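You operate a simulated robot arm through the tools that you are given. There is no shell and no other tool. Be economical: measure what you need, move in short steps, check, and stop when the job is done.

You run a simulated robot arm. Do the job below in one go: nothing can be reset, and whatever is moved stays where it is left.

## Task
Put the black air box that says "340" from the top of the big pale cover in the teal parts tray and the black air box that says "343" on the top of the tank cart. Put the long mount on the top of the grey cabinet away on the middle shelf of the blue rack. Stack the carburettor that says "347" from the top of the grey cabinet on top of the carburettor that says "345". Fetch the small rotor from the top of the grey cabinet and stand it on the fourth shelf from the bottom of the green rack. Fetch the tall blue cover and set it on the middle shelf of the blue rack. Open the right drawer of the wiring bench, take the folded grey bracket and put it in the inside of the right drawer of the wiring bench and shut the drawer again. The order is free. Set down upright: black air box, small rotor.

Only the result counts: the job must be done as asked and must still hold three seconds after the hand-in. Knocking over, shifting, dropping, spilling or breaking anything else fails it. A push-on lid holds only when it is set on centred and level and pressed home; a screw cap is set on level and turned clockwise until tight.

## Robot
A 7-joint arm with a two-finger parallel gripper on a trunk, on a base that drives. Base frame: it is fixed to the floor where the robot stands at the start and does not move with it; the origin is under the middle of the robot, x ahead of it, y to its left, z up; the surface under the hand at the start is at about z = 0.8. Units: m, degrees, N and s.
With the tool pointing down near the work surface it reaches from about 0.26 to 0.6 m from the robot's upright axis, wherever it stands. Its first joint turns from -166.0 to 166.0 degrees. Places, roughly: black air box [0.75, 0.5, 0.75]; carburettor [2, -4.5, 1]; folded grey bracket (10x6x5 cm) [2.4, -6.1, 0.6]; fourth shelf of the green rack [2, -6, 1.3]; inside of the right drawer of the wiring bench [1.1, -3.5, 0.7]; long mount [1.75, -4.25, 1]; middle shelf of the blue rack [-0.6, -6, 1]; right drawer of the wiring bench [1.1, -3.4, 0.8]; small rotor (8x7x18 cm) [1.9, -4.5, 1]; tall blue cover (11x11x8 cm) [2.2, -6, 1]; teal parts tray (24x18x6 cm) [0.7, 0.3, 0.8]; top of the tank cart [3.4, -3.6, 0.8]. Payload 3.4 kg.
The TCP is the grasp point between the finger pads, 0.03 m short of the fingertips. In the tool frame z runs along the fingers and y along their closing line. The gripper opens to 0.094 m. The fingers are 0.028 m wide and 0.01 m thick; the gripper's body (0.05 by 0.096 m) begins 0.055 m behind the TCP.
Orientation is that of the tool frame in the base frame, as [roll, pitch, yaw] about the fixed x, y, z axes, in that order (R = Rz(yaw) Ry(pitch) Rx(roll)). With the fingers straight down and closing along the base's y, the tool's x points along the base's -x, its y along +y and its z along -z.

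## Interface
- The arm moves only by the tool apply_moves. Its argument "targets" is a list of rows, each a list of 3 entries, a list of its own where there are three numbers: the shift along the tool's x, y, z in units of 400 mm (1.0 is 400 mm), then the turn, a rotation vector about the tool's x, y, z in units of 180 degrees (1.0 is 180 degrees), then the opening, from 0 (shut) to 1 (fully open). In form: [[[tx, ty, tz], [rx, ry, rz], fingers], ...]. A call has 1 to 8 rows; each row is the pose to reach, as a shift and turn from the pose commanded when the call began, along the tool's axes at that moment. A call with a number of a shift or a turn outside -1 to 1 is refused whole. A row lasts 0.2 s, in which the tool goes at most 0.05 m and 8.6 degrees; a call with a longer step from one row to the next is refused whole, and so is a gripper value outside its range. A pose out of reach is approached as far as the arm can. The call stops where the force on the tool passes 40 N (or 10 N more than at its start, if that is more) or the arm is blocked; 0.2 s more then pass. Each finger travels about 0.072 m/s and halts on what it meets, pressing with about 34 N; the grip force reading is that of the motor and also rises with nothing between the fingers. The clock runs only during rows and for 0.2 s after the last one: add rows that repeat a pose to give the fingers time. The reply holds the time, the measured pose of the TCP, the force on the tool along the base axes, the opening and the grip force, in the units named above and with some noise, with the torque about the TCP (base axes, N m) and any sound that the robot's microphone picked up.
- Cameras (640 x 400 px; columns grow to the right, rows downward): "scene" is now at [0.0177, 0.1768, 1.5592]; the picture's right is [0.32, -0.95, 0.00], its down [-0.68, -0.23, -0.69] and it looks along [0.66, 0.22, -0.72] (base axes); focal length 264 px, centre (320, 200). "wrist" rides on the gripper at [0.076, 0.014, -0.102] in the tool frame; the picture's right is [-0.18, 0.98, 0.00], its down [-0.75, -0.14, -0.64] and it looks along [-0.63, -0.12, 0.77] (tool axes); focal length 243 px, centre (320, 200). There is no depth. A picture from a camera that has moved, and an enlarged one, comes with that camera's place and axes in the base frame and with its lens.
- get_image(camera): a new picture of that camera. It takes no simulated time.
- move_column(by): slides the trunk up (or, below 0, down) by that many m; the arm and the scene camera ride with it, the base frame stays. It gives what a move gives, with no picture.
- steer(legs): drives the robot by 1 to 6 legs, each [ahead, left, turn to the left] in m, m and degrees, along the robot's own axes; the way and the turn of a leg run together, so that a leg with both is an arc; at most 1.5 m and 180 degrees a leg. The arm and the cameras ride along, it lands a little off, and it stops where it bumps. It gives what a move gives.
- pan_tilt(pan, tilt): turns the head with the scene camera to pan (to the left, within 155 degrees either way) and tilt (down, from -29 to 69), counted from straight ahead of the robot. It gives what a move gives.
- enlarge(camera, box): a new picture of the part [left, top, right, bottom] of that camera's present view, enlarged. It takes no simulated time.
- hand_in(): hands the job in; it is judged then, once.

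Work in short steps. Places have to be worked out from the pictures, the camera data and where the tool is seen: move nearer, look again, correct. Check each grasp and each placing, and mend what went wrong. You have 483 turns and 216 pictures in all, those below and enlarged ones among them. Open the gripper and draw the arm clear of the work before you hand the job in, unless the task says otherwise; then end with one line.

The tools are called after "Call:" as name(argument=value, ...) on one line, values as JSON. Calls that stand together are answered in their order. apply_moves: Moves the arm, as the interface text tells. Its arguments: {"type":"object","properties":{"targets":{"type":"array","items":{"type":"array"}}},"required":["targets"]} The other tools are called the same way: move_column (by) slides the trunk up or down; steer (legs) drives the base; pan_tilt (pan, tilt) turns the head that bears the scene camera; get_image (camera) takes a picture; enlarge (camera, box) takes an enlarged picture of a part of a camera's view; hand_in () hands the job in.

At the start:

```text
t: 0.0
position: [0.3415, 0.0535, 1.1267]
tcp_rot: [-179.9, -0.1, -180.0]
force: [-0.7, 0.1, 0.4]
moment: [-0.01, 0.0, 0.0]
finger_gap: 0.0938
grip_force: 0.0
trunk travel left (down, up): [-0.225, 0.161]
robot x, y, heading: [-0.0026, -0.0028, 0.1]
head pan, tilt: [18.4, 46.1]
```

scene: 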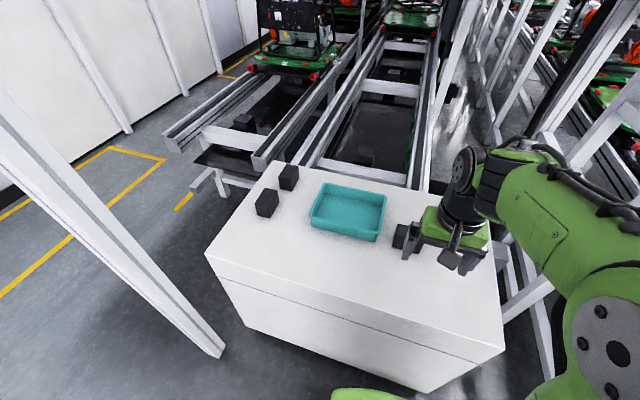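
wrist: 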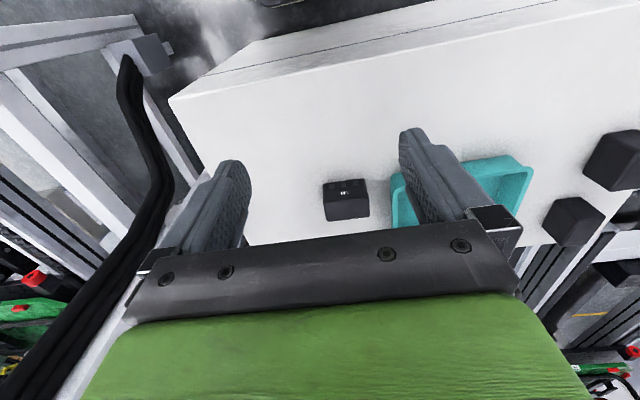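

Three black boxes are visible: two on the left of the tray and one on the right. I enlarge to read the labels.

Call:
enlarge(camera="scene", box=[230, 150, 430, 275])

Call:
enlarge(camera="wrist", box=[300, 120, 640, 260])

```text
3.20 times, centred on (330, 212) of scene
camera zoom: at [0.0177, 0.1768, 1.5592], right [0.32, -0.95, 0.0], down [-0.68, -0.23, -0.69], along [0.66, 0.22, -0.72], focal length 843 px, centre (288, 160)
```

zoom: 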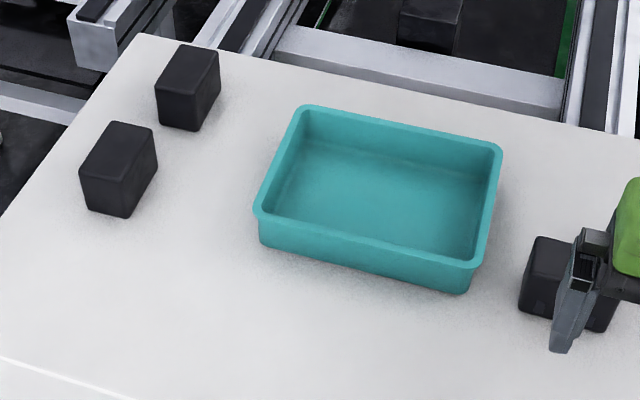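

```text
1.88 times, centred on (470, 190) of wrist
camera zoom: at [0.2657, 0.0666, 1.2287], right [0.18, 0.98, 0.0], down [0.75, -0.14, 0.64], along [0.63, -0.12, -0.77], focal length 457 px, centre (38, 219)
```

zoom: 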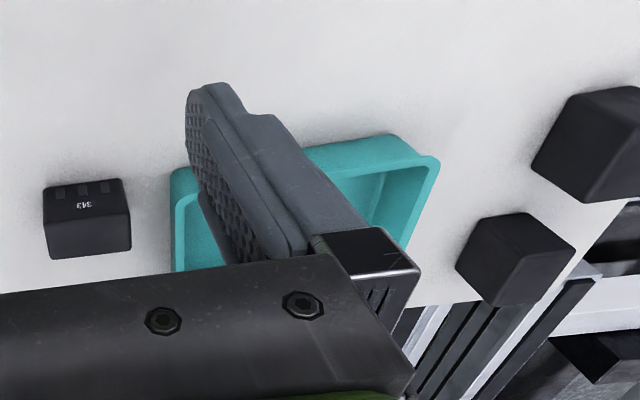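

The right box shows a number; I zoom further in to be sure.

Call:
enlarge(camera="wrist", box=[316, 170, 380, 225])

Call:
pan_tilt(pan=35, tilt=40)

Call:
get_image(camera="scene")

```text
7.27 times, centred on (348, 198) of wrist
camera zoom: at [0.2657, 0.0666, 1.2287], right [0.18, 0.98, 0.0], down [0.75, -0.14, 0.64], along [0.63, -0.12, -0.77], focal length 1764 px, centre (116, 218)
```

zoom: 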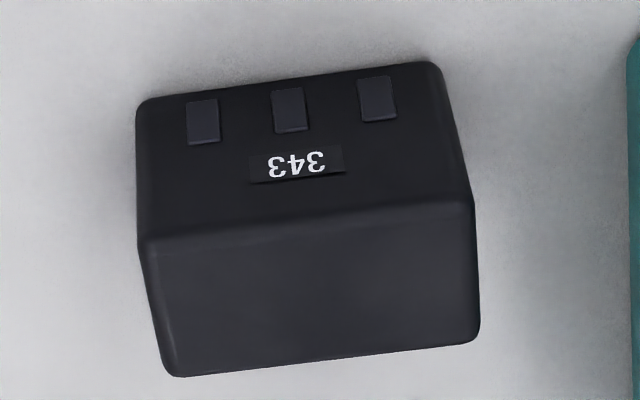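

```text
t: 0.8
position: [0.34, 0.0521, 1.1275]
tcp_rot: [180.0, -0.1, 179.9]
force: [-0.2, -0.3, -0.2]
moment: [0.0, -0.01, 0.02]
finger_gap: 0.094
grip_force: 0.1
trunk travel left (down, up): [-0.225, 0.161]
robot x, y, heading: [-0.0012, -0.0008, -0.0]
head pan, tilt: [35.0, 40.0]
```

```text
210 pictures are left
camera scene: at [0.0111, 0.2001, 1.568], right [0.57, -0.82, 0.0], down [-0.53, -0.37, -0.77], along [0.63, 0.44, -0.64], focal length 264 px, centre (320, 200)
```

scene: 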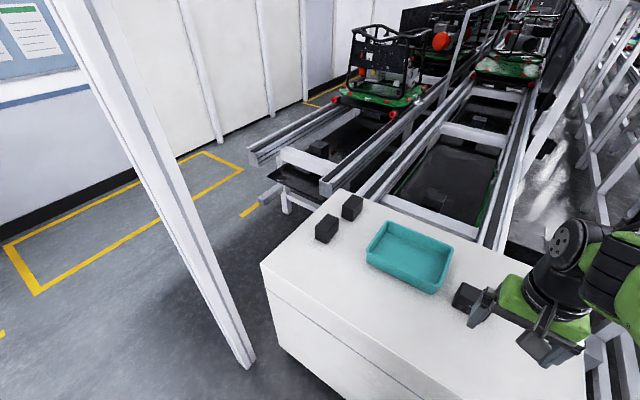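

Label 343 is confirmed as the right-hand box; the left two hide their labels. I check how close the base is to the cover by looking down.

Call:
pan_tilt(pan=0, tilt=69)

Call:
get_image(camera="scene")

```text
t: 1.8
position: [0.3419, 0.054, 1.1268]
tcp_rot: [180.0, 0.1, 180.0]
force: [-0.9, -0.5, -0.5]
moment: [0.02, 0.0, 0.0]
finger_gap: 0.094
grip_force: 0.0
trunk travel left (down, up): [-0.225, 0.161]
robot x, y, heading: [-0.001, 0.0001, 0.0]
head pan, tilt: [0.0, 68.8]
```

```text
209 pictures are left
camera scene: at [-0.0026, 0.1514, 1.5319], right [0.0, -1.0, 0.0], down [-0.93, 0.0, -0.36], along [0.36, 0.0, -0.93], focal length 264 px, centre (320, 200)
```

scene: 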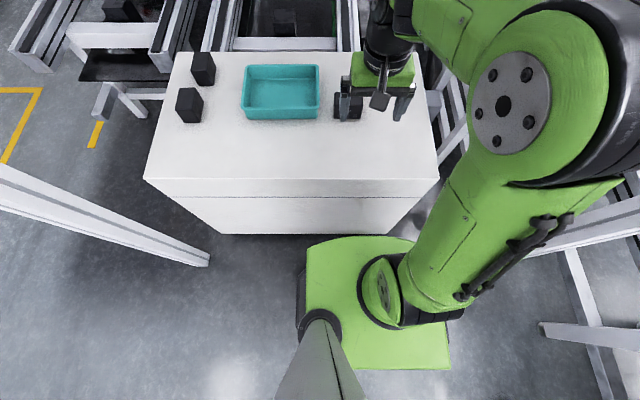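

The base front reaches about x≈0.29, the cover front is at x≈0.36, and a post stands near (0.21, 0.81). I drive left along the cover to see the two left boxes with the wrist camera.

Call:
steer(legs=[[0.02, 0.38, 0]])

Call:
apply_moves(targets=[[[0, 0, 0], [0, 0, 0.045], 1], [[0, 0, 0], [0, 0, 0.09], 1], [[0, 0, 0], [0, 0, 0.135], 1], [[0, 0, 0], [0, 0, 0.18], 1], [[0, 0, 0], [0, 0, 0.225], 1], [[0, 0, 0], [0, 0, 0.27], 1], [[0, 0, 0], [0, 0, 0.315], 1], [[0, 0, 0], [0, 0, 0.36], 1]])

Call:
apply_moves(targets=[[[0, 0, 0], [0, 0, 0.045], 1], [[0, 0, 0], [0, 0, 0.09], 1], [[0, 0, 0], [0, 0, 0.135], 1], [[0, 0, 0], [0, 0, 0.18], 1], [[0, 0, 0], [0, 0, 0.225], 1], [[0, 0, 0], [0, 0, 0.27], 1], [[0, 0, 0], [0, 0, 0.315], 1], [[0, 0, 0], [0, 0, 0.36], 1]])

Call:
get_image(camera="wrist")

```text
t: 4.2
position: [0.3578, 0.4409, 1.1273]
tcp_rot: [180.0, 0.1, -179.7]
force: [-0.8, 0.9, -0.1]
moment: [-0.04, 0.02, 0.01]
finger_gap: 0.094
grip_force: 0.0
trunk travel left (down, up): [-0.225, 0.161]
robot x, y, heading: [0.017, 0.3825, 0.4]
head pan, tilt: [0.0, 68.8]
```

```text
t: 6.0
position: [0.3589, 0.4393, 1.1275]
tcp_rot: [180.0, 0.1, 115.5]
force: [0.1, -0.3, -0.4]
moment: [0.01, 0.0, 0.0]
finger_gap: 0.094
grip_force: 0.0
trunk travel left (down, up): [-0.225, 0.161]
robot x, y, heading: [0.0189, 0.3866, 0.4]
head pan, tilt: [0.0, 68.8]
```

```text
t: 7.8
position: [0.3587, 0.4404, 1.1275]
tcp_rot: [180.0, 0.0, 50.6]
force: [-0.3, -0.4, 0.0]
moment: [-0.01, 0.01, -0.04]
finger_gap: 0.0939
grip_force: 0.1
trunk travel left (down, up): [-0.225, 0.161]
robot x, y, heading: [0.0183, 0.3822, 0.6]
head pan, tilt: [0.0, 68.8]
```

```text
208 pictures are left
camera wrist: at [0.4194, 0.4883, 1.2289], right [0.64, -0.77, 0.0], down [-0.59, -0.49, 0.64], along [-0.49, -0.41, -0.77], focal length 243 px, centre (320, 200)
```

wrist: 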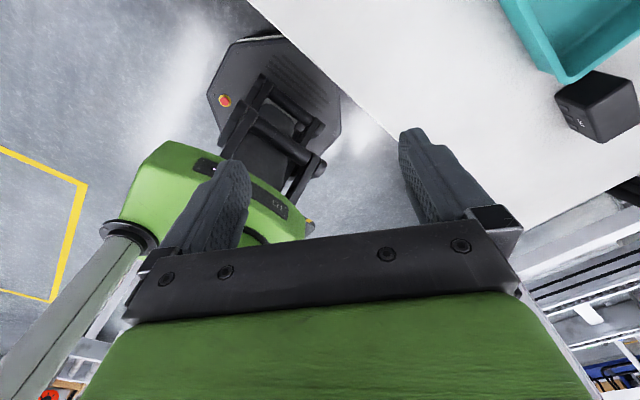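

Yaw turning works. I move the hand toward the left side of the cover and turn to yaw≈85 so the camera looks back at the two boxes' far sides.

Call:
apply_moves(targets=[[[0.098, -0.028, 0], [0, 0, -0.024], 1], [[0.196, -0.056, 0], [0, 0, -0.048], 1], [[0.295, -0.084, 0], [0, 0, -0.072], 1], [[0.393, -0.113, 0], [0, 0, -0.096], 1], [[0.491, -0.141, 0], [0, 0, -0.12], 1], [[0.589, -0.169, 0], [0, 0, -0.144], 1], [[0.688, -0.197, 0], [0, 0, -0.168], 1], [[0.786, -0.225, 0], [0, 0, -0.19], 1]])

Call:
get_image(camera="wrist")

```text
t: 9.6
position: [0.4453, 0.7334, 1.124]
tcp_rot: [179.8, 0.2, 85.0]
force: [0.4, -0.2, 0.2]
moment: [-0.05, -0.09, 0.0]
finger_gap: 0.0941
grip_force: 0.0
out of reach, approached as far as the arm can: row 8
trunk travel left (down, up): [-0.225, 0.161]
robot x, y, heading: [0.0179, 0.385, 0.5]
head pan, tilt: [0.0, 68.8]
```

```text
207 pictures are left
camera wrist: at [0.4666, 0.8077, 1.2254], right [0.96, -0.27, 0.0], down [-0.21, -0.74, 0.64], along [-0.17, -0.62, -0.77], focal length 243 px, centre (320, 200)
```

wrist: 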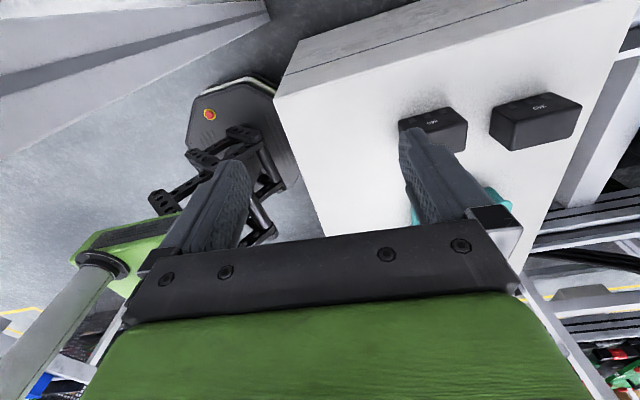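

Labels are visible on both boxes; I enlarge.

Call:
enlarge(camera="wrist", box=[395, 80, 595, 205])

Call:
enlarge(camera="wrist", box=[485, 85, 589, 150])

```text
3.20 times, centred on (495, 142) of wrist
camera zoom: at [0.4666, 0.8077, 1.2254], right [0.96, -0.27, 0.0], down [-0.21, -0.74, 0.64], along [-0.17, -0.62, -0.77], focal length 776 px, centre (-240, 384)
```

zoom: 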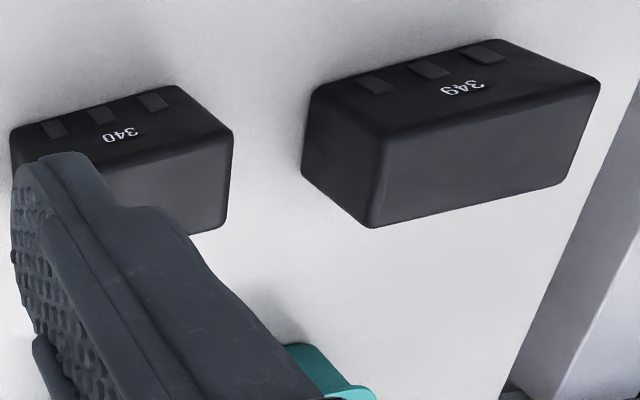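

```text
6.15 times, centred on (537, 118) of wrist
camera zoom: at [0.4666, 0.8077, 1.2254], right [0.96, -0.27, 0.0], down [-0.21, -0.74, 0.64], along [-0.17, -0.62, -0.77], focal length 1493 px, centre (-1015, 708)
```

zoom: 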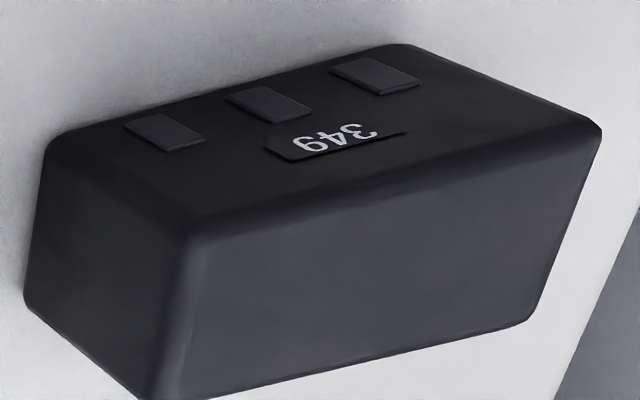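

The near-left box is 340, at about (0.602, 0.581) with its long side along x, surface z≈0.80, top ≈0.866. I turn the hand back to yaw 180 and bring it inward before shifting the base slightly.

Call:
apply_moves(targets=[[[-0.06, 0.021, 0], [0, 0, -0.045], 1], [[-0.12, 0.042, 0], [0, 0, -0.09], 1], [[-0.18, 0.063, 0], [0, 0, -0.135], 1], [[-0.24, 0.084, 0], [0, 0, -0.18], 1], [[-0.3, 0.105, 0], [0, 0, -0.225], 1], [[-0.36, 0.126, 0], [0, 0, -0.27], 1], [[-0.42, 0.147, 0], [0, 0, -0.315], 1], [[-0.487, 0.168, 0], [0, 0, -0.36], 1]])

Call:
apply_moves(targets=[[[0, 0, 0], [0, 0, -0.042], 1], [[0, 0, 0], [0, 0, -0.084], 1], [[0, 0, 0], [0, 0, -0.126], 1], [[0, 0, 0], [0, 0, -0.168], 1]])

Call:
steer(legs=[[0.02, 0.075, 0]])

Call:
get_image(camera="wrist")

```text
t: 11.4
position: [0.4966, 0.53, 1.123]
tcp_rot: [179.9, -0.1, 149.9]
force: [0.1, -0.5, -0.5]
moment: [-0.02, 0.0, 0.05]
finger_gap: 0.0939
grip_force: 0.1
trunk travel left (down, up): [-0.225, 0.161]
robot x, y, heading: [0.0218, 0.3859, 0.4]
head pan, tilt: [0.0, 68.8]
```

```text
t: 12.4
position: [0.4972, 0.531, 1.122]
tcp_rot: [180.0, 0.1, -179.8]
force: [0.9, 0.1, -0.5]
moment: [0.0, 0.0, 0.05]
finger_gap: 0.0939
grip_force: 0.1
trunk travel left (down, up): [-0.225, 0.161]
robot x, y, heading: [0.0202, 0.3841, 0.5]
head pan, tilt: [0.0, 68.8]
```

```text
t: 13.5
position: [0.5189, 0.6071, 1.122]
tcp_rot: [-179.9, 0.1, 180.0]
force: [0.6, 0.1, -0.1]
moment: [-0.02, -0.01, -0.03]
finger_gap: 0.094
grip_force: 0.1
trunk travel left (down, up): [-0.225, 0.161]
robot x, y, heading: [0.0423, 0.4623, 0.4]
head pan, tilt: [0.0, 68.8]
```

```text
204 pictures are left
camera wrist: at [0.4427, 0.6208, 1.2242], right [0.18, 0.98, 0.0], down [0.75, -0.14, 0.64], along [0.63, -0.12, -0.77], focal length 243 px, centre (320, 200)
```

wrist: 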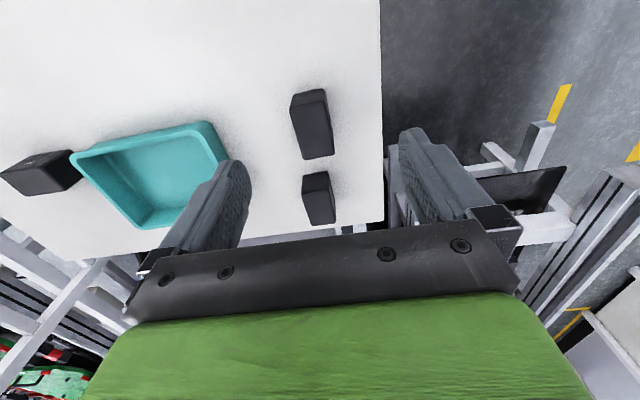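

Box 340 lies at about (0.60, 0.582). I move above it to z≈0.93 and check.

Call:
apply_moves(targets=[[[-0.1, -0.03, 0.05], [0, 0, 0], 1], [[-0.2, -0.0625, 0.1], [0, 0, 0], 1], [[-0.2, -0.0625, 0.2], [0, 0, 0], 1], [[-0.2, -0.0625, 0.3], [0, 0, 0], 1], [[-0.2, -0.0625, 0.4], [0, 0, 0], 1], [[-0.2, -0.0625, 0.47], [0, 0, 0], 1]])

Call:
get_image(camera="wrist")

```text
t: 14.9
position: [0.5977, 0.5798, 0.934]
tcp_rot: [179.9, 0.1, 180.0]
force: [-0.5, -0.7, -0.6]
moment: [0.02, -0.02, 0.02]
finger_gap: 0.0939
grip_force: 0.0
trunk travel left (down, up): [-0.225, 0.161]
robot x, y, heading: [0.0384, 0.4605, 0.5]
head pan, tilt: [0.0, 68.8]
```

```text
203 pictures are left
camera wrist: at [0.5224, 0.5923, 1.0364], right [0.18, 0.98, 0.0], down [0.75, -0.14, 0.64], along [0.63, -0.12, -0.77], focal length 243 px, centre (320, 200)
```

wrist: 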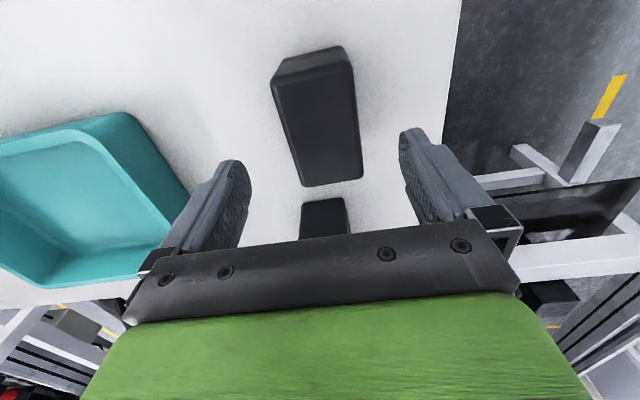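

The box is centred at (0.602, 0.580) under the tool. I descend to z≈0.845 and close.

Call:
apply_moves(targets=[[[0, 0, 0.1], [0, 0, 0], 1], [[-0.01, 0, 0.2], [0, 0, 0], 1], [[-0.01, 0, 0.225], [0, 0, 0], 1], [[-0.01, 0, 0.225], [0, 0, 0], 0], [[-0.01, 0, 0.225], [0, 0, 0], 0], [[-0.01, 0, 0.225], [0, 0, 0], 0], [[-0.01, 0, 0.225], [0, 0, 0], 0]])

```text
t: 16.5
position: [0.6029, 0.5809, 0.846]
tcp_rot: [-180.0, 0.0, 180.0]
force: [0.5, -0.3, 0.0]
moment: [0.1, -0.13, 0.0]
finger_gap: 0.0601
grip_force: 34.4
trunk travel left (down, up): [-0.225, 0.161]
robot x, y, heading: [0.0404, 0.4627, 0.4]
head pan, tilt: [0.0, 68.8]
```

Gripped at 0.06 m. I lift and carry it over the tray.

Call:
apply_moves(targets=[[[0, 0, -0.11], [0, 0, 0], 0], [[0, 0, -0.22], [0, 0, 0], 0], [[0, 0, -0.33], [0, 0, 0], 0], [[-0.02, -0.1, -0.35], [0, 0, 0], 0], [[-0.04, -0.22, -0.35], [0, 0, 0], 0], [[-0.06, -0.34, -0.35], [0, 0, 0], 0], [[-0.08, -0.46, -0.35], [0, 0, 0], 0], [[-0.1, -0.56, -0.35], [0, 0, 0], 0]])

Call:
get_image(camera="wrist")

Call:
get_image(camera="scene")

```text
t: 18.3
position: [0.6272, 0.3647, 0.984]
tcp_rot: [179.9, -0.2, -179.9]
force: [0.6, -0.3, -1.5]
moment: [0.04, 0.0, -0.01]
finger_gap: 0.0602
grip_force: 33.9
out of reach, approached as far as the arm can: row 8
trunk travel left (down, up): [-0.225, 0.161]
robot x, y, heading: [0.036, 0.4605, 0.4]
head pan, tilt: [0.0, 68.8]
```

```text
202 pictures are left
camera wrist: at [0.5517, 0.3778, 1.0849], right [0.18, 0.98, 0.0], down [0.75, -0.14, 0.64], along [0.63, -0.12, -0.77], focal length 243 px, centre (320, 200)
```

wrist: 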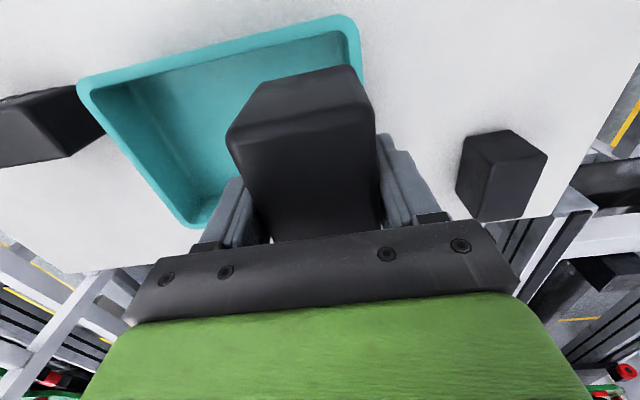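

```text
201 pictures are left
camera scene: at [0.0347, 0.6107, 1.532], right [0.01, -1.0, 0.0], down [-0.93, -0.01, -0.36], along [0.36, 0.0, -0.93], focal length 264 px, centre (320, 200)
```

scene: 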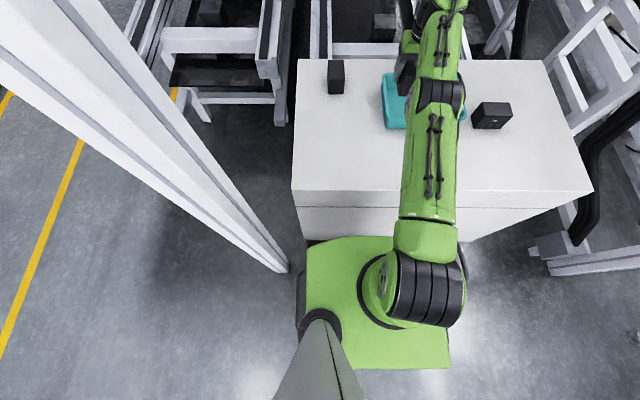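

The arm reaches only ~0.6 m; I shift the base right and a centimetre forward so the tray is straight ahead.

Call:
steer(legs=[[0.013, -0.15, 0]])

```text
t: 19.6
position: [0.642, 0.214, 0.9829]
tcp_rot: [179.9, 0.0, 179.9]
force: [0.1, -0.5, -1.8]
moment: [0.01, -0.02, 0.03]
finger_gap: 0.0598
grip_force: 33.4
trunk travel left (down, up): [-0.225, 0.161]
robot x, y, heading: [0.0505, 0.3089, 0.4]
head pan, tilt: [0.0, 68.8]
```

Call:
apply_moves(targets=[[[-0.01, 0.09, 0], [0, 0, 0], 0], [[-0.02, 0.18, 0], [0, 0, 0], 0], [[-0.02, 0.18, 0.08], [0, 0, 0], 0]])

Call:
get_image(camera="wrist")

```text
t: 20.4
position: [0.6514, 0.2859, 0.9481]
tcp_rot: [180.0, 0.0, 179.9]
force: [0.2, -0.3, -1.8]
moment: [0.02, -0.02, 0.0]
finger_gap: 0.0601
grip_force: 34.3
trunk travel left (down, up): [-0.225, 0.161]
robot x, y, heading: [0.0504, 0.3112, 0.1]
head pan, tilt: [0.0, 68.8]
```

```text
200 pictures are left
camera wrist: at [0.5754, 0.2995, 1.0508], right [0.19, 0.98, 0.0], down [0.75, -0.14, 0.64], along [0.63, -0.12, -0.77], focal length 243 px, centre (320, 200)
```

wrist: 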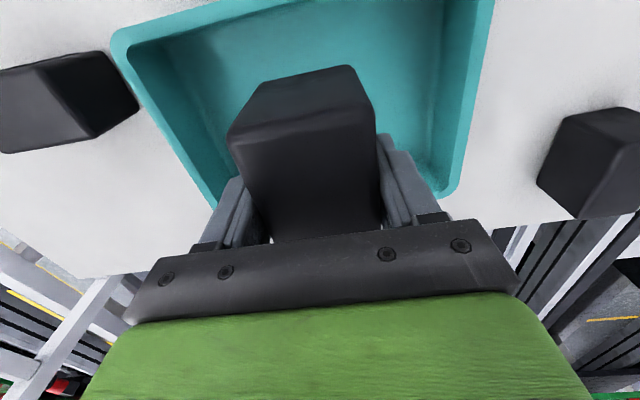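

Box is centred over the tray interior. I lower toward the tray floor.

Call:
apply_moves(targets=[[[0, 0, 0.1], [0, 0, 0], 0], [[0, 0, 0.19], [0, 0, 0], 0], [[0, 0, 0.22], [0, 0, 0], 0], [[0, 0, 0.235], [0, 0, 0], 0]])

```text
t: 21.4
position: [0.6507, 0.2867, 0.8582]
tcp_rot: [180.0, 0.0, 179.8]
force: [-0.4, 0.4, -1.5]
moment: [-0.01, -0.05, 0.01]
finger_gap: 0.0601
grip_force: 33.5
trunk travel left (down, up): [-0.225, 0.161]
robot x, y, heading: [0.0526, 0.3122, -0.0]
head pan, tilt: [0.0, 68.8]
```

Call:
apply_moves(targets=[[[0, 0, 0.008], [0, 0, 0], 0], [[0, 0, 0.014], [0, 0, 0], 0], [[0, 0, 0.02], [0, 0, 0], 0], [[0, 0, 0.025], [0, 0, 0], 0]])

```text
t: 22.4
position: [0.6501, 0.2869, 0.8526]
tcp_rot: [-180.0, 0.7, 179.7]
force: [6.1, -3.0, 26.9]
moment: [-0.01, 0.55, 0.09]
finger_gap: 0.0601
grip_force: 34.3
trunk travel left (down, up): [-0.225, 0.161]
robot x, y, heading: [0.0544, 0.3108, 0.0]
head pan, tilt: [0.0, 68.8]
```

Contact with the tray floor (27 N). I release gently and lift out.

Call:
apply_moves(targets=[[[0, 0, -0.006], [0, 0, 0], 0], [[0, 0, -0.006], [0, 0, 0], 0.75], [[0, 0, -0.006], [0, 0, 0], 0.85], [[0, 0, -0.006], [0, 0, 0], 0.85], [[0, 0, -0.08], [0, 0, 0], 0.85], [[0, 0, -0.18], [0, 0, 0], 0.85], [[0, 0, -0.28], [0, 0, 0], 0.85]])

Call:
get_image(camera="wrist")

```text
t: 24.0
position: [0.6502, 0.2873, 0.9596]
tcp_rot: [180.0, -0.1, 179.8]
force: [0.0, 0.3, 0.0]
moment: [-0.03, -0.03, 0.01]
finger_gap: 0.08
grip_force: 0.1
trunk travel left (down, up): [-0.225, 0.161]
robot x, y, heading: [0.052, 0.3085, 0.1]
head pan, tilt: [0.0, 68.8]
```

```text
199 pictures are left
camera wrist: at [0.5747, 0.2998, 1.0618], right [0.19, 0.98, 0.0], down [0.75, -0.14, 0.64], along [0.63, -0.12, -0.77], focal length 243 px, centre (320, 200)
```

wrist: 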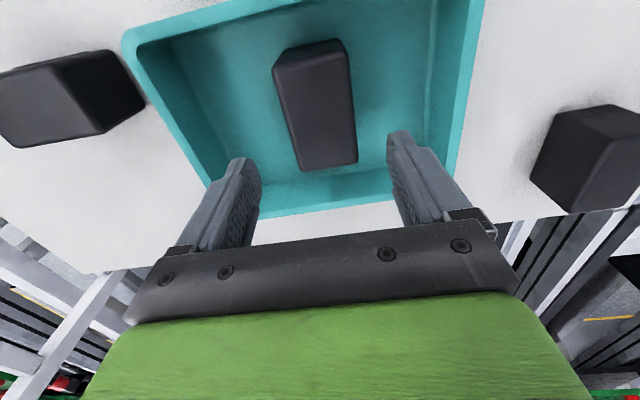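

340 stands upright in the tray. Next 343: I lift, drive right, and turn the hand to yaw 90 so the fingers close along x over its short side.

Call:
apply_moves(targets=[[[0, 0, -0.1], [0, 0, 0.045], 1], [[0.03, 0, -0.2], [0, 0, 0.09], 1], [[0.06, 0, -0.25], [0, 0, 0.135], 1], [[0.1, 0, -0.25], [0, 0, 0.18], 1], [[0.1, 0, -0.25], [0, 0, 0.225], 1], [[0.1, 0, -0.25], [0, 0, 0.27], 1], [[0.1, 0, -0.25], [0, 0, 0.315], 1], [[0.1, 0, -0.25], [0, 0, 0.36], 1]])

Call:
apply_moves(targets=[[[0, 0, 0], [0, 0, 0.045], 1], [[0, 0, 0], [0, 0, 0.09], 1], [[0, 0, 0], [0, 0, 0.14], 1]])

Call:
steer(legs=[[0, -0.19, 0]])

Call:
get_image(camera="wrist")

```text
t: 25.8
position: [0.6101, 0.2877, 1.0594]
tcp_rot: [-179.9, 0.0, 114.9]
force: [0.3, 0.6, 0.3]
moment: [-0.02, 0.03, -0.05]
finger_gap: 0.0937
grip_force: 0.1
out of reach, approached as far as the arm can: row 1
trunk travel left (down, up): [-0.225, 0.161]
robot x, y, heading: [0.0506, 0.3098, 0.2]
head pan, tilt: [0.0, 68.8]
```

```text
refused: row 3 steps farther than a row can; nothing moved
```

```text
t: 27.4
position: [0.6109, 0.096, 1.0591]
tcp_rot: [-180.0, 0.0, 115.0]
force: [-0.4, -0.7, -0.4]
moment: [0.02, -0.05, 0.0]
finger_gap: 0.0939
grip_force: 0.0
trunk travel left (down, up): [-0.225, 0.161]
robot x, y, heading: [0.0514, 0.1179, 0.4]
head pan, tilt: [0.0, 68.8]
```

```text
198 pictures are left
camera wrist: at [0.592, 0.1705, 1.161], right [0.97, 0.25, 0.0], down [0.19, -0.74, 0.64], along [0.16, -0.62, -0.77], focal length 243 px, centre (320, 200)
```

wrist: 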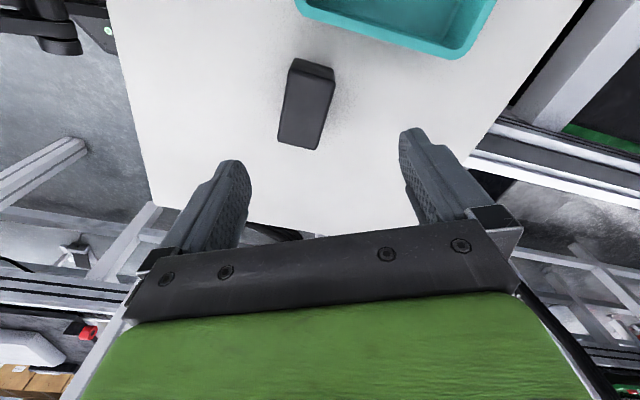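

343 is centred at about (0.600, 0.059), aligned. I finish the turn to yaw 90 and go above it.

Call:
apply_moves(targets=[[[-0.03, -0.03, 0.08], [0, 0, 0.036], 1], [[-0.072, -0.064, 0.16], [0, 0, 0.072], 1], [[-0.072, -0.064, 0.24], [0, 0, 0.108], 1], [[-0.072, -0.064, 0.3], [0, 0, 0.139], 1]])

Call:
get_image(camera="wrist")

```text
t: 28.4
position: [0.5995, 0.0601, 0.9395]
tcp_rot: [-179.9, 0.0, 89.9]
force: [0.1, 0.7, -0.1]
moment: [0.02, -0.02, 0.02]
finger_gap: 0.0939
grip_force: 0.0
trunk travel left (down, up): [-0.225, 0.161]
robot x, y, heading: [0.0547, 0.1215, 0.2]
head pan, tilt: [0.0, 68.8]
```

```text
197 pictures are left
camera wrist: at [0.6149, 0.1351, 1.041], right [0.98, -0.19, 0.0], down [-0.14, -0.75, 0.64], along [-0.12, -0.63, -0.77], focal length 243 px, centre (320, 200)
```

wrist: 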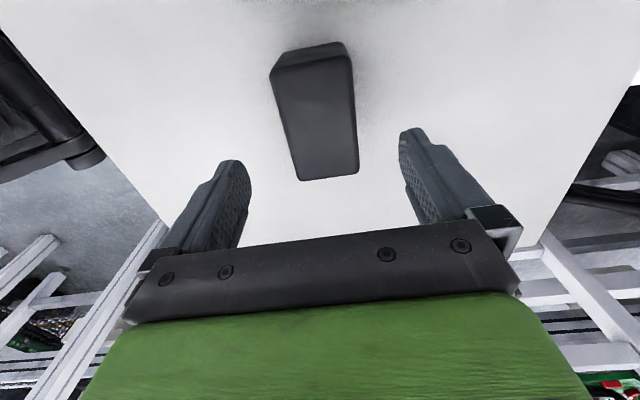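

Aligned. Descend and grip.

Call:
apply_moves(targets=[[[0, 0, 0.1], [0, 0, 0], 1], [[0, 0, 0.2], [0, 0, 0], 1], [[0, 0, 0.235], [0, 0, 0], 1], [[0, 0, 0.235], [0, 0, 0], 0], [[0, 0, 0.235], [0, 0, 0], 0], [[0, 0, 0.235], [0, 0, 0], 0], [[0, 0, 0.235], [0, 0, 0], 0]])

Call:
apply_moves(targets=[[[0, 0, -0.12], [0, 0, 0], 0], [[0, 0, -0.24], [0, 0, 0], 0], [[0, 0, -0.36], [0, 0, 0], 0], [[0, 0.1, -0.48], [0, 0, 0], 0], [[0, -0.1, -0.58], [0, 0, 0], 0]])

```text
t: 30.0
position: [0.6005, 0.0605, 0.8452]
tcp_rot: [-179.9, 0.0, 90.0]
force: [-0.4, 0.0, -0.5]
moment: [0.07, -0.02, -0.02]
finger_gap: 0.06
grip_force: 34.6
trunk travel left (down, up): [-0.225, 0.161]
robot x, y, heading: [0.0483, 0.1211, 0.5]
head pan, tilt: [0.0, 68.8]
```

```text
refused: row 4 steps farther than a row can; nothing moved
```

Call:
apply_moves(targets=[[[0, 0, -0.12], [0, 0, 0], 0], [[0, 0, -0.24], [0, 0, 0], 0], [[0, 0, -0.36], [0, 0, 0], 0], [[0, -0.08, -0.44], [0, 0, 0], 0], [[0, -0.18, -0.5], [0, 0, 0], 0], [[0, -0.3, -0.5], [0, 0, 0], 0], [[0, -0.42, -0.5], [0, 0, 0], 0], [[0, -0.54, -0.5], [0, 0, 0], 0]])

Call:
pan_tilt(pan=-60, tilt=25)

Call:
get_image(camera="scene")

Call:
pan_tilt(pan=-130, tilt=30)

Call:
get_image(camera="scene")

```text
t: 31.8
position: [0.3796, 0.0602, 1.0458]
tcp_rot: [179.9, 0.1, 89.9]
force: [-0.4, 0.6, -1.5]
moment: [-0.01, -0.01, 0.0]
finger_gap: 0.0598
grip_force: 34.2
trunk travel left (down, up): [-0.225, 0.161]
robot x, y, heading: [0.0553, 0.124, 0.2]
head pan, tilt: [0.0, 68.8]
```

```text
t: 33.1
position: [0.3831, 0.0596, 1.0451]
tcp_rot: [180.0, -0.1, 90.0]
force: [-0.6, -0.1, -1.7]
moment: [-0.01, 0.03, 0.01]
finger_gap: 0.0601
grip_force: 34.3
trunk travel left (down, up): [-0.225, 0.161]
robot x, y, heading: [0.0545, 0.1211, 0.5]
head pan, tilt: [-60.0, 25.0]
```

```text
196 pictures are left
camera scene: at [0.0407, 0.1926, 1.5913], right [-0.86, -0.5, 0.0], down [-0.21, 0.37, -0.91], along [0.46, -0.78, -0.42], focal length 264 px, centre (320, 200)
```

scene: 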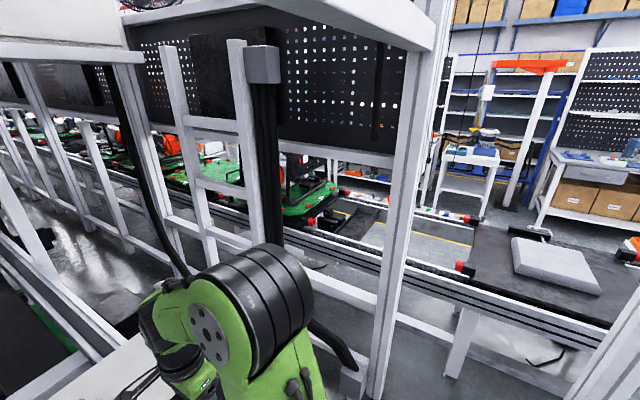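

```text
t: 34.5
position: [0.3822, 0.0605, 1.0451]
tcp_rot: [180.0, -0.1, 90.1]
force: [0.4, 0.0, -0.7]
moment: [0.03, -0.02, 0.0]
finger_gap: 0.06
grip_force: 34.0
trunk travel left (down, up): [-0.225, 0.161]
robot x, y, heading: [0.054, 0.1215, 0.2]
head pan, tilt: [-130.0, 30.0]
```

```text
195 pictures are left
camera scene: at [-0.0635, 0.2027, 1.5834], right [-0.77, 0.64, 0.0], down [0.32, 0.38, -0.87], along [-0.55, -0.67, -0.5], focal length 264 px, centre (320, 200)
```

scene: 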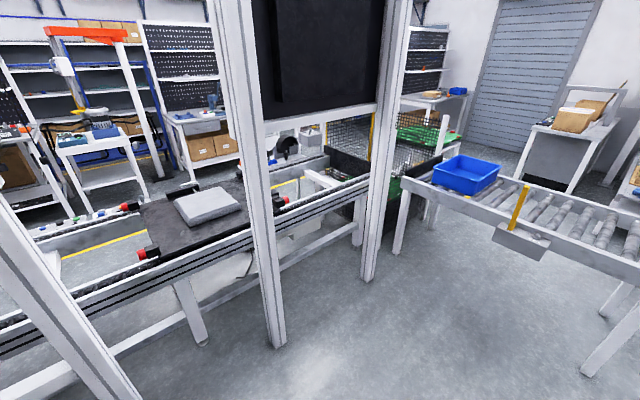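

343 is held. Now I need a route to the area around y≈-4; a conveyor line lies between. I look around to map it.

Call:
pan_tilt(pan=-155, tilt=20)

Call:
get_image(camera="scene")

Call:
pan_tilt(pan=140, tilt=20)

Call:
get_image(camera="scene")

Call:
pan_tilt(pan=-95, tilt=20)

Call:
get_image(camera="scene")

```text
t: 35.4
position: [0.383, 0.0603, 1.0454]
tcp_rot: [180.0, 0.0, 90.1]
force: [0.2, 0.5, -0.9]
moment: [0.0, 0.04, 0.01]
finger_gap: 0.0599
grip_force: 33.8
trunk travel left (down, up): [-0.225, 0.161]
robot x, y, heading: [0.0511, 0.1205, 0.2]
head pan, tilt: [-154.7, 20.0]
```

```text
194 pictures are left
camera scene: at [-0.0897, 0.232, 1.5994], right [-0.43, 0.9, 0.0], down [0.31, 0.15, -0.94], along [-0.85, -0.41, -0.34], focal length 264 px, centre (320, 200)
```

scene: 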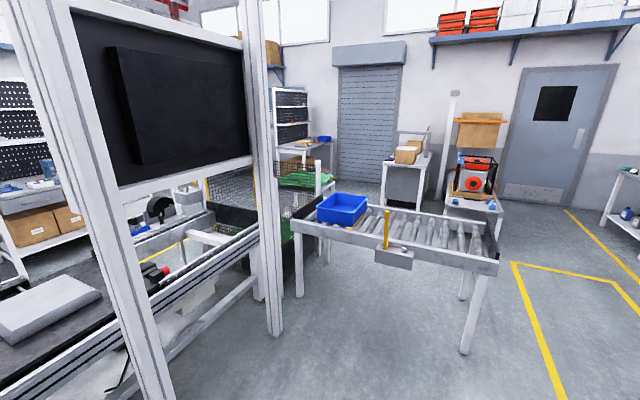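

```text
t: 39.4
position: [0.3838, 0.0607, 1.0445]
tcp_rot: [-180.0, 0.0, 90.0]
force: [0.4, 0.3, -1.8]
moment: [0.0, 0.0, -0.01]
finger_gap: 0.0603
grip_force: 34.0
trunk travel left (down, up): [-0.225, 0.161]
robot x, y, heading: [0.0508, 0.122, 0.4]
head pan, tilt: [140.0, 20.0]
```

```text
193 pictures are left
camera scene: at [-0.0772, 0.3318, 1.5995], right [0.64, 0.77, 0.0], down [0.26, -0.22, -0.94], along [-0.72, 0.6, -0.34], focal length 264 px, centre (320, 200)
```

scene: 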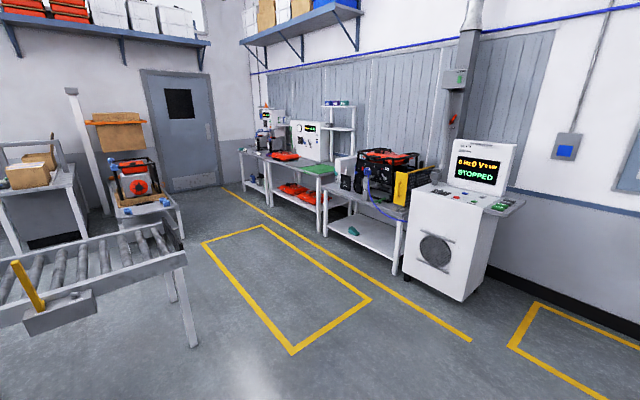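

```text
t: 42.8
position: [0.3828, 0.0602, 1.0444]
tcp_rot: [179.9, 0.1, 90.0]
force: [0.1, -0.3, -1.1]
moment: [-0.02, -0.03, 0.02]
finger_gap: 0.0602
grip_force: 34.0
trunk travel left (down, up): [-0.225, 0.161]
robot x, y, heading: [0.0527, 0.121, 0.4]
head pan, tilt: [-95.0, 20.0]
```

```text
192 pictures are left
camera scene: at [-0.0134, 0.1794, 1.5994], right [-1.0, 0.08, 0.0], down [0.03, 0.34, -0.94], along [-0.08, -0.94, -0.34], focal length 264 px, centre (320, 200)
```

scene: 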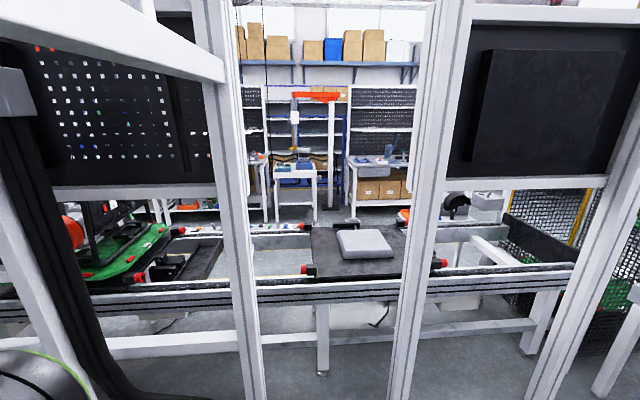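

The line is continuous here; the way round is west past the roller conveyor (x≈-2.35…-1.7, y -0.8…0.6), then south. I back off, turn to face -y and go to about (-2.9, 1.05).

Call:
steer(legs=[[-0.9, 0.35, 0], [0, 0, -90], [-0.6, 0, 0], [0, -1.0, 0], [0, -1.0, 0]])

Call:
pan_tilt(pan=0, tilt=25)

Call:
get_image(camera="scene")

```text
t: 64.2
position: [-2.8924, 0.8402, 1.0438]
tcp_rot: [-180.0, 0.0, -2.8]
force: [-0.1, -0.5, -1.5]
moment: [0.01, -0.01, -0.03]
finger_gap: 0.0599
grip_force: 33.9
trunk travel left (down, up): [-0.225, 0.161]
robot x, y, heading: [-2.816, 1.1659, -92.5]
head pan, tilt: [-95.0, 20.0]
```

```text
t: 66.0
position: [-2.8919, 0.8387, 1.0452]
tcp_rot: [179.9, 0.0, -2.8]
force: [0.8, 0.5, -1.1]
moment: [-0.01, 0.0, -0.05]
finger_gap: 0.0601
grip_force: 34.0
trunk travel left (down, up): [-0.225, 0.161]
robot x, y, heading: [-2.8164, 1.1628, -92.7]
head pan, tilt: [0.0, 25.0]
```

```text
191 pictures are left
camera scene: at [-2.6638, 1.1259, 1.5913], right [-1.0, 0.05, 0.0], down [0.02, 0.42, -0.91], along [-0.04, -0.91, -0.42], focal length 264 px, centre (320, 200)
```

scene: 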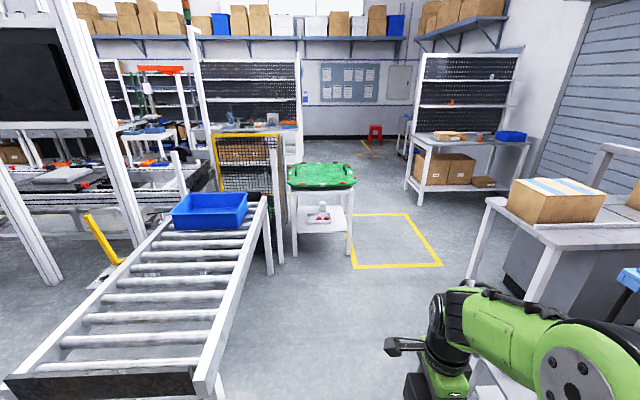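

I check the right side for the red machine table before threading the corridor.

Call:
pan_tilt(pan=-45, tilt=45)

Call:
get_image(camera="scene")

```text
t: 67.1
position: [-2.8914, 0.841, 1.0445]
tcp_rot: [-180.0, -0.1, -2.9]
force: [-0.6, -0.1, -1.6]
moment: [0.0, -0.01, 0.04]
finger_gap: 0.06
grip_force: 34.1
trunk travel left (down, up): [-0.225, 0.161]
robot x, y, heading: [-2.8128, 1.1667, -92.7]
head pan, tilt: [-45.0, 45.0]
```

```text
190 pictures are left
camera scene: at [-2.7196, 1.1631, 1.5608], right [-0.67, 0.74, 0.0], down [0.52, 0.48, -0.71], along [-0.52, -0.48, -0.71], focal length 264 px, centre (320, 200)
```

scene: 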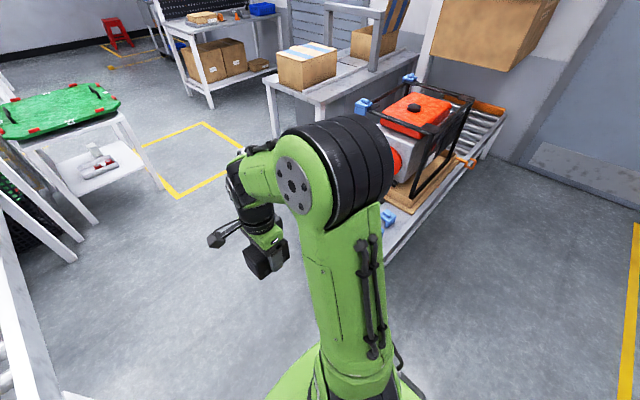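

The corridor is clear. I go south to y≈-0.15, sidestep to x≈-3.53, then pass between the green-tray cart and the carton table.

Call:
steer(legs=[[0, 0, 2.7], [1.3, 0, 0], [0, -0.72, 0]])

Call:
pan_tilt(pan=0, tilt=35)

Call:
get_image(camera="scene")

```text
t: 77.6
position: [-3.6036, -0.4673, 1.0442]
tcp_rot: [180.0, 0.1, -0.3]
force: [-0.1, -0.1, -1.3]
moment: [-0.03, 0.0, 0.03]
finger_gap: 0.0602
grip_force: 34.0
trunk travel left (down, up): [-0.225, 0.161]
robot x, y, heading: [-3.5407, -0.1419, -90.2]
head pan, tilt: [-45.0, 45.0]
```

```text
t: 78.7
position: [-3.6043, -0.4665, 1.045]
tcp_rot: [180.0, 0.0, -0.3]
force: [-1.3, 0.7, -2.6]
moment: [0.01, 0.0, -0.02]
finger_gap: 0.06
grip_force: 34.0
trunk travel left (down, up): [-0.225, 0.161]
robot x, y, heading: [-3.5427, -0.1344, -90.2]
head pan, tilt: [0.0, 35.0]
```

```text
189 pictures are left
camera scene: at [-3.3894, -0.1664, 1.5756], right [-1.0, 0.0, 0.0], down [0.0, 0.57, -0.82], along [0.0, -0.82, -0.57], focal length 264 px, centre (320, 200)
```

scene: 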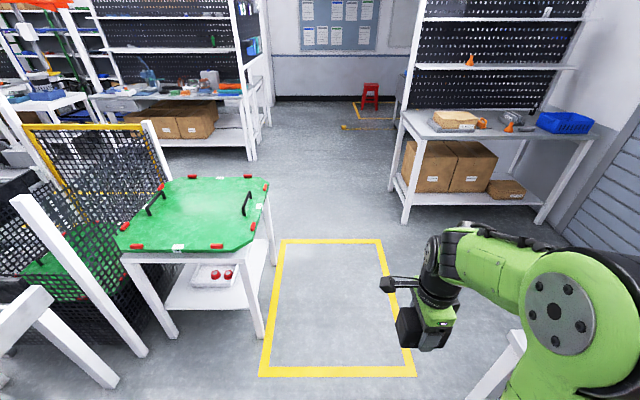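

Clear path. I drive ahead to y≈-2.5 and look east.

Call:
steer(legs=[[1.4, 0, 0], [0.95, 0, 0]])

Call:
pan_tilt(pan=80, tilt=25)

Call:
get_image(camera="scene")

```text
t: 90.0
position: [-3.5872, -2.7636, 1.0459]
tcp_rot: [-179.9, 0.0, 0.7]
force: [0.2, 0.0, -2.1]
moment: [-0.01, -0.02, -0.01]
finger_gap: 0.0602
grip_force: 34.1
trunk travel left (down, up): [-0.225, 0.161]
robot x, y, heading: [-3.5331, -2.4341, -88.8]
head pan, tilt: [0.0, 35.0]
```

```text
t: 91.5
position: [-3.588, -2.7633, 1.0446]
tcp_rot: [180.0, 0.0, 0.7]
force: [-0.1, -0.1, -1.8]
moment: [0.0, 0.0, 0.0]
finger_gap: 0.0601
grip_force: 34.2
trunk travel left (down, up): [-0.225, 0.161]
robot x, y, heading: [-3.5322, -2.4341, -88.8]
head pan, tilt: [80.0, 25.0]
```

```text
188 pictures are left
camera scene: at [-3.2882, -2.3857, 1.5913], right [-0.16, -0.99, 0.0], down [-0.42, 0.07, -0.91], along [0.89, -0.14, -0.42], focal length 264 px, centre (320, 200)
```

scene: 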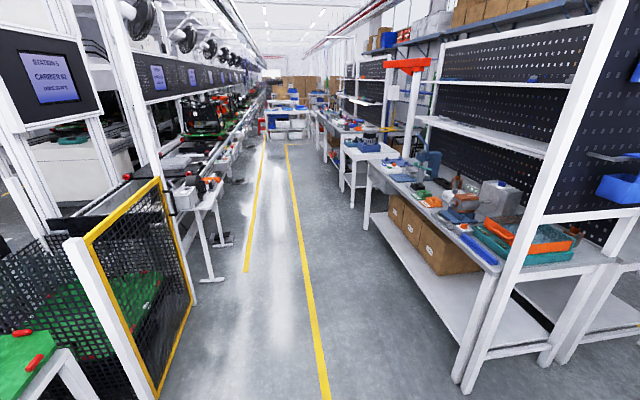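

The aisle east is free between y≈-1.85 and -3.3. I turn to heading 0 and drive along y≈-2.5.

Call:
steer(legs=[[0, 0, 88.8], [1.5, -0.08, 0], [1.5, 0, 0]])

Call:
pan_tilt(pan=-25, tilt=18)

Call:
get_image(camera="scene")

```text
refused: leg 2 is longer than a leg can be; nothing moved
```

```text
t: 93.4
position: [-3.5879, -2.7627, 1.0449]
tcp_rot: [180.0, -0.1, 0.7]
force: [-0.4, -1.8, -1.7]
moment: [0.02, 0.03, 0.06]
finger_gap: 0.0599
grip_force: 33.5
trunk travel left (down, up): [-0.225, 0.161]
robot x, y, heading: [-3.5296, -2.4326, -89.1]
head pan, tilt: [-25.0, 18.0]
```

```text
187 pictures are left
camera scene: at [-3.4171, -2.4564, 1.6027], right [-0.91, 0.41, 0.0], down [0.13, 0.28, -0.95], along [-0.39, -0.87, -0.31], focal length 264 px, centre (320, 200)
```

scene: 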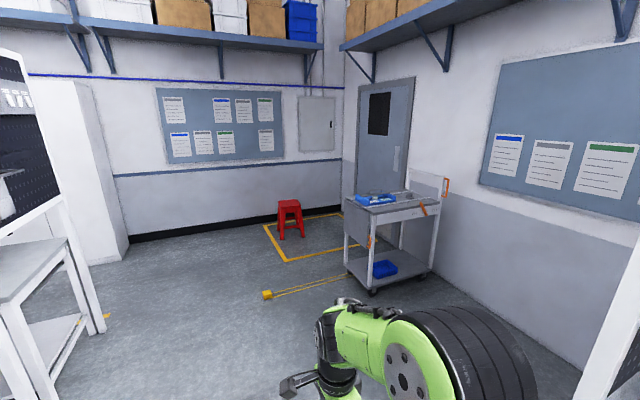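

Call:
steer(legs=[[0, 0, 89], [1.45, -0.08, 0], [1.45, 0, 0], [0.5, 0, 0]])

Call:
get_image(camera="scene")

```text
t: 113.7
position: [0.2021, -2.5511, 1.045]
tcp_rot: [180.0, 0.0, 90.2]
force: [-0.4, 0.6, -1.6]
moment: [0.0, 0.0, 0.02]
finger_gap: 0.0598
grip_force: 33.8
trunk travel left (down, up): [-0.225, 0.161]
robot x, y, heading: [-0.129, -2.4896, 0.5]
head pan, tilt: [-25.0, 18.0]
```

```text
186 pictures are left
camera scene: at [-0.1006, -2.3793, 1.6027], right [-0.42, -0.91, 0.0], down [-0.28, 0.13, -0.95], along [0.86, -0.4, -0.31], focal length 264 px, centre (320, 200)
```

scene: 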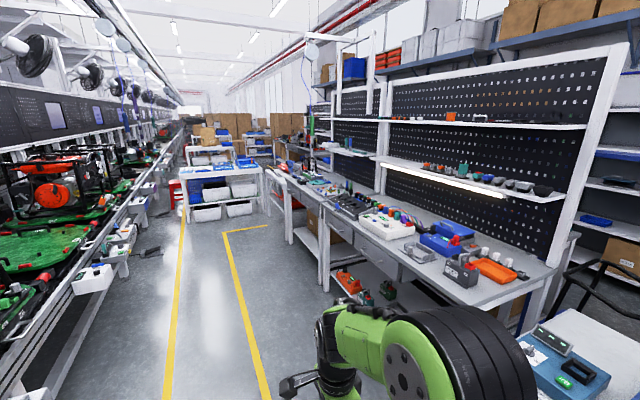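

I drive on along the aisle toward the wiring bench and look around.

Call:
steer(legs=[[1.4, 0, 0]])

Call:
pan_tilt(pan=-30, tilt=25)

Call:
get_image(camera="scene")

Call:
pan_tilt(pan=-100, tilt=25)

Call:
get_image(camera="scene")

```text
t: 120.7
position: [1.608, -2.5183, 1.0458]
tcp_rot: [179.9, 0.1, 91.5]
force: [0.0, -0.1, -1.6]
moment: [-0.01, 0.01, -0.03]
finger_gap: 0.06
grip_force: 34.2
trunk travel left (down, up): [-0.225, 0.161]
robot x, y, heading: [1.2792, -2.4683, 1.8]
head pan, tilt: [-25.0, 18.0]
```

```text
t: 121.4
position: [1.6065, -2.5191, 1.046]
tcp_rot: [-179.9, 0.0, 91.6]
force: [-0.2, -0.4, -1.6]
moment: [0.04, 0.02, 0.02]
finger_gap: 0.06
grip_force: 33.7
trunk travel left (down, up): [-0.225, 0.161]
robot x, y, heading: [1.2753, -2.4674, 1.9]
head pan, tilt: [-30.0, 25.0]
```

```text
185 pictures are left
camera scene: at [1.295, -2.3604, 1.5914], right [-0.47, -0.88, 0.0], down [-0.37, 0.2, -0.91], along [0.8, -0.43, -0.42], focal length 264 px, centre (320, 200)
```

scene: 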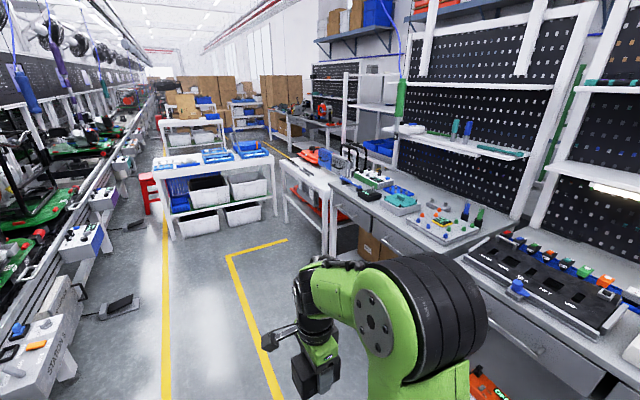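

```text
t: 122.8
position: [1.6079, -2.5182, 1.0446]
tcp_rot: [180.0, 0.0, 91.5]
force: [-0.3, 1.0, -1.9]
moment: [-0.01, 0.01, 0.03]
finger_gap: 0.0601
grip_force: 34.0
trunk travel left (down, up): [-0.225, 0.161]
robot x, y, heading: [1.2787, -2.4657, 1.7]
head pan, tilt: [-100.0, 25.0]
```

```text
184 pictures are left
camera scene: at [1.2007, -2.408, 1.5914], right [-0.99, 0.14, 0.0], down [0.06, 0.42, -0.91], along [-0.13, -0.9, -0.42], focal length 264 px, centre (320, 200)
```

scene: 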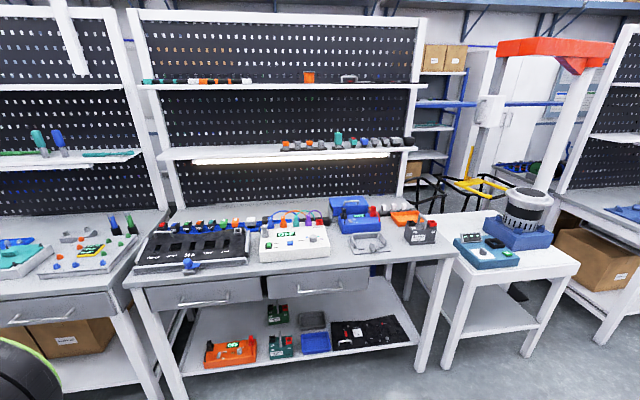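

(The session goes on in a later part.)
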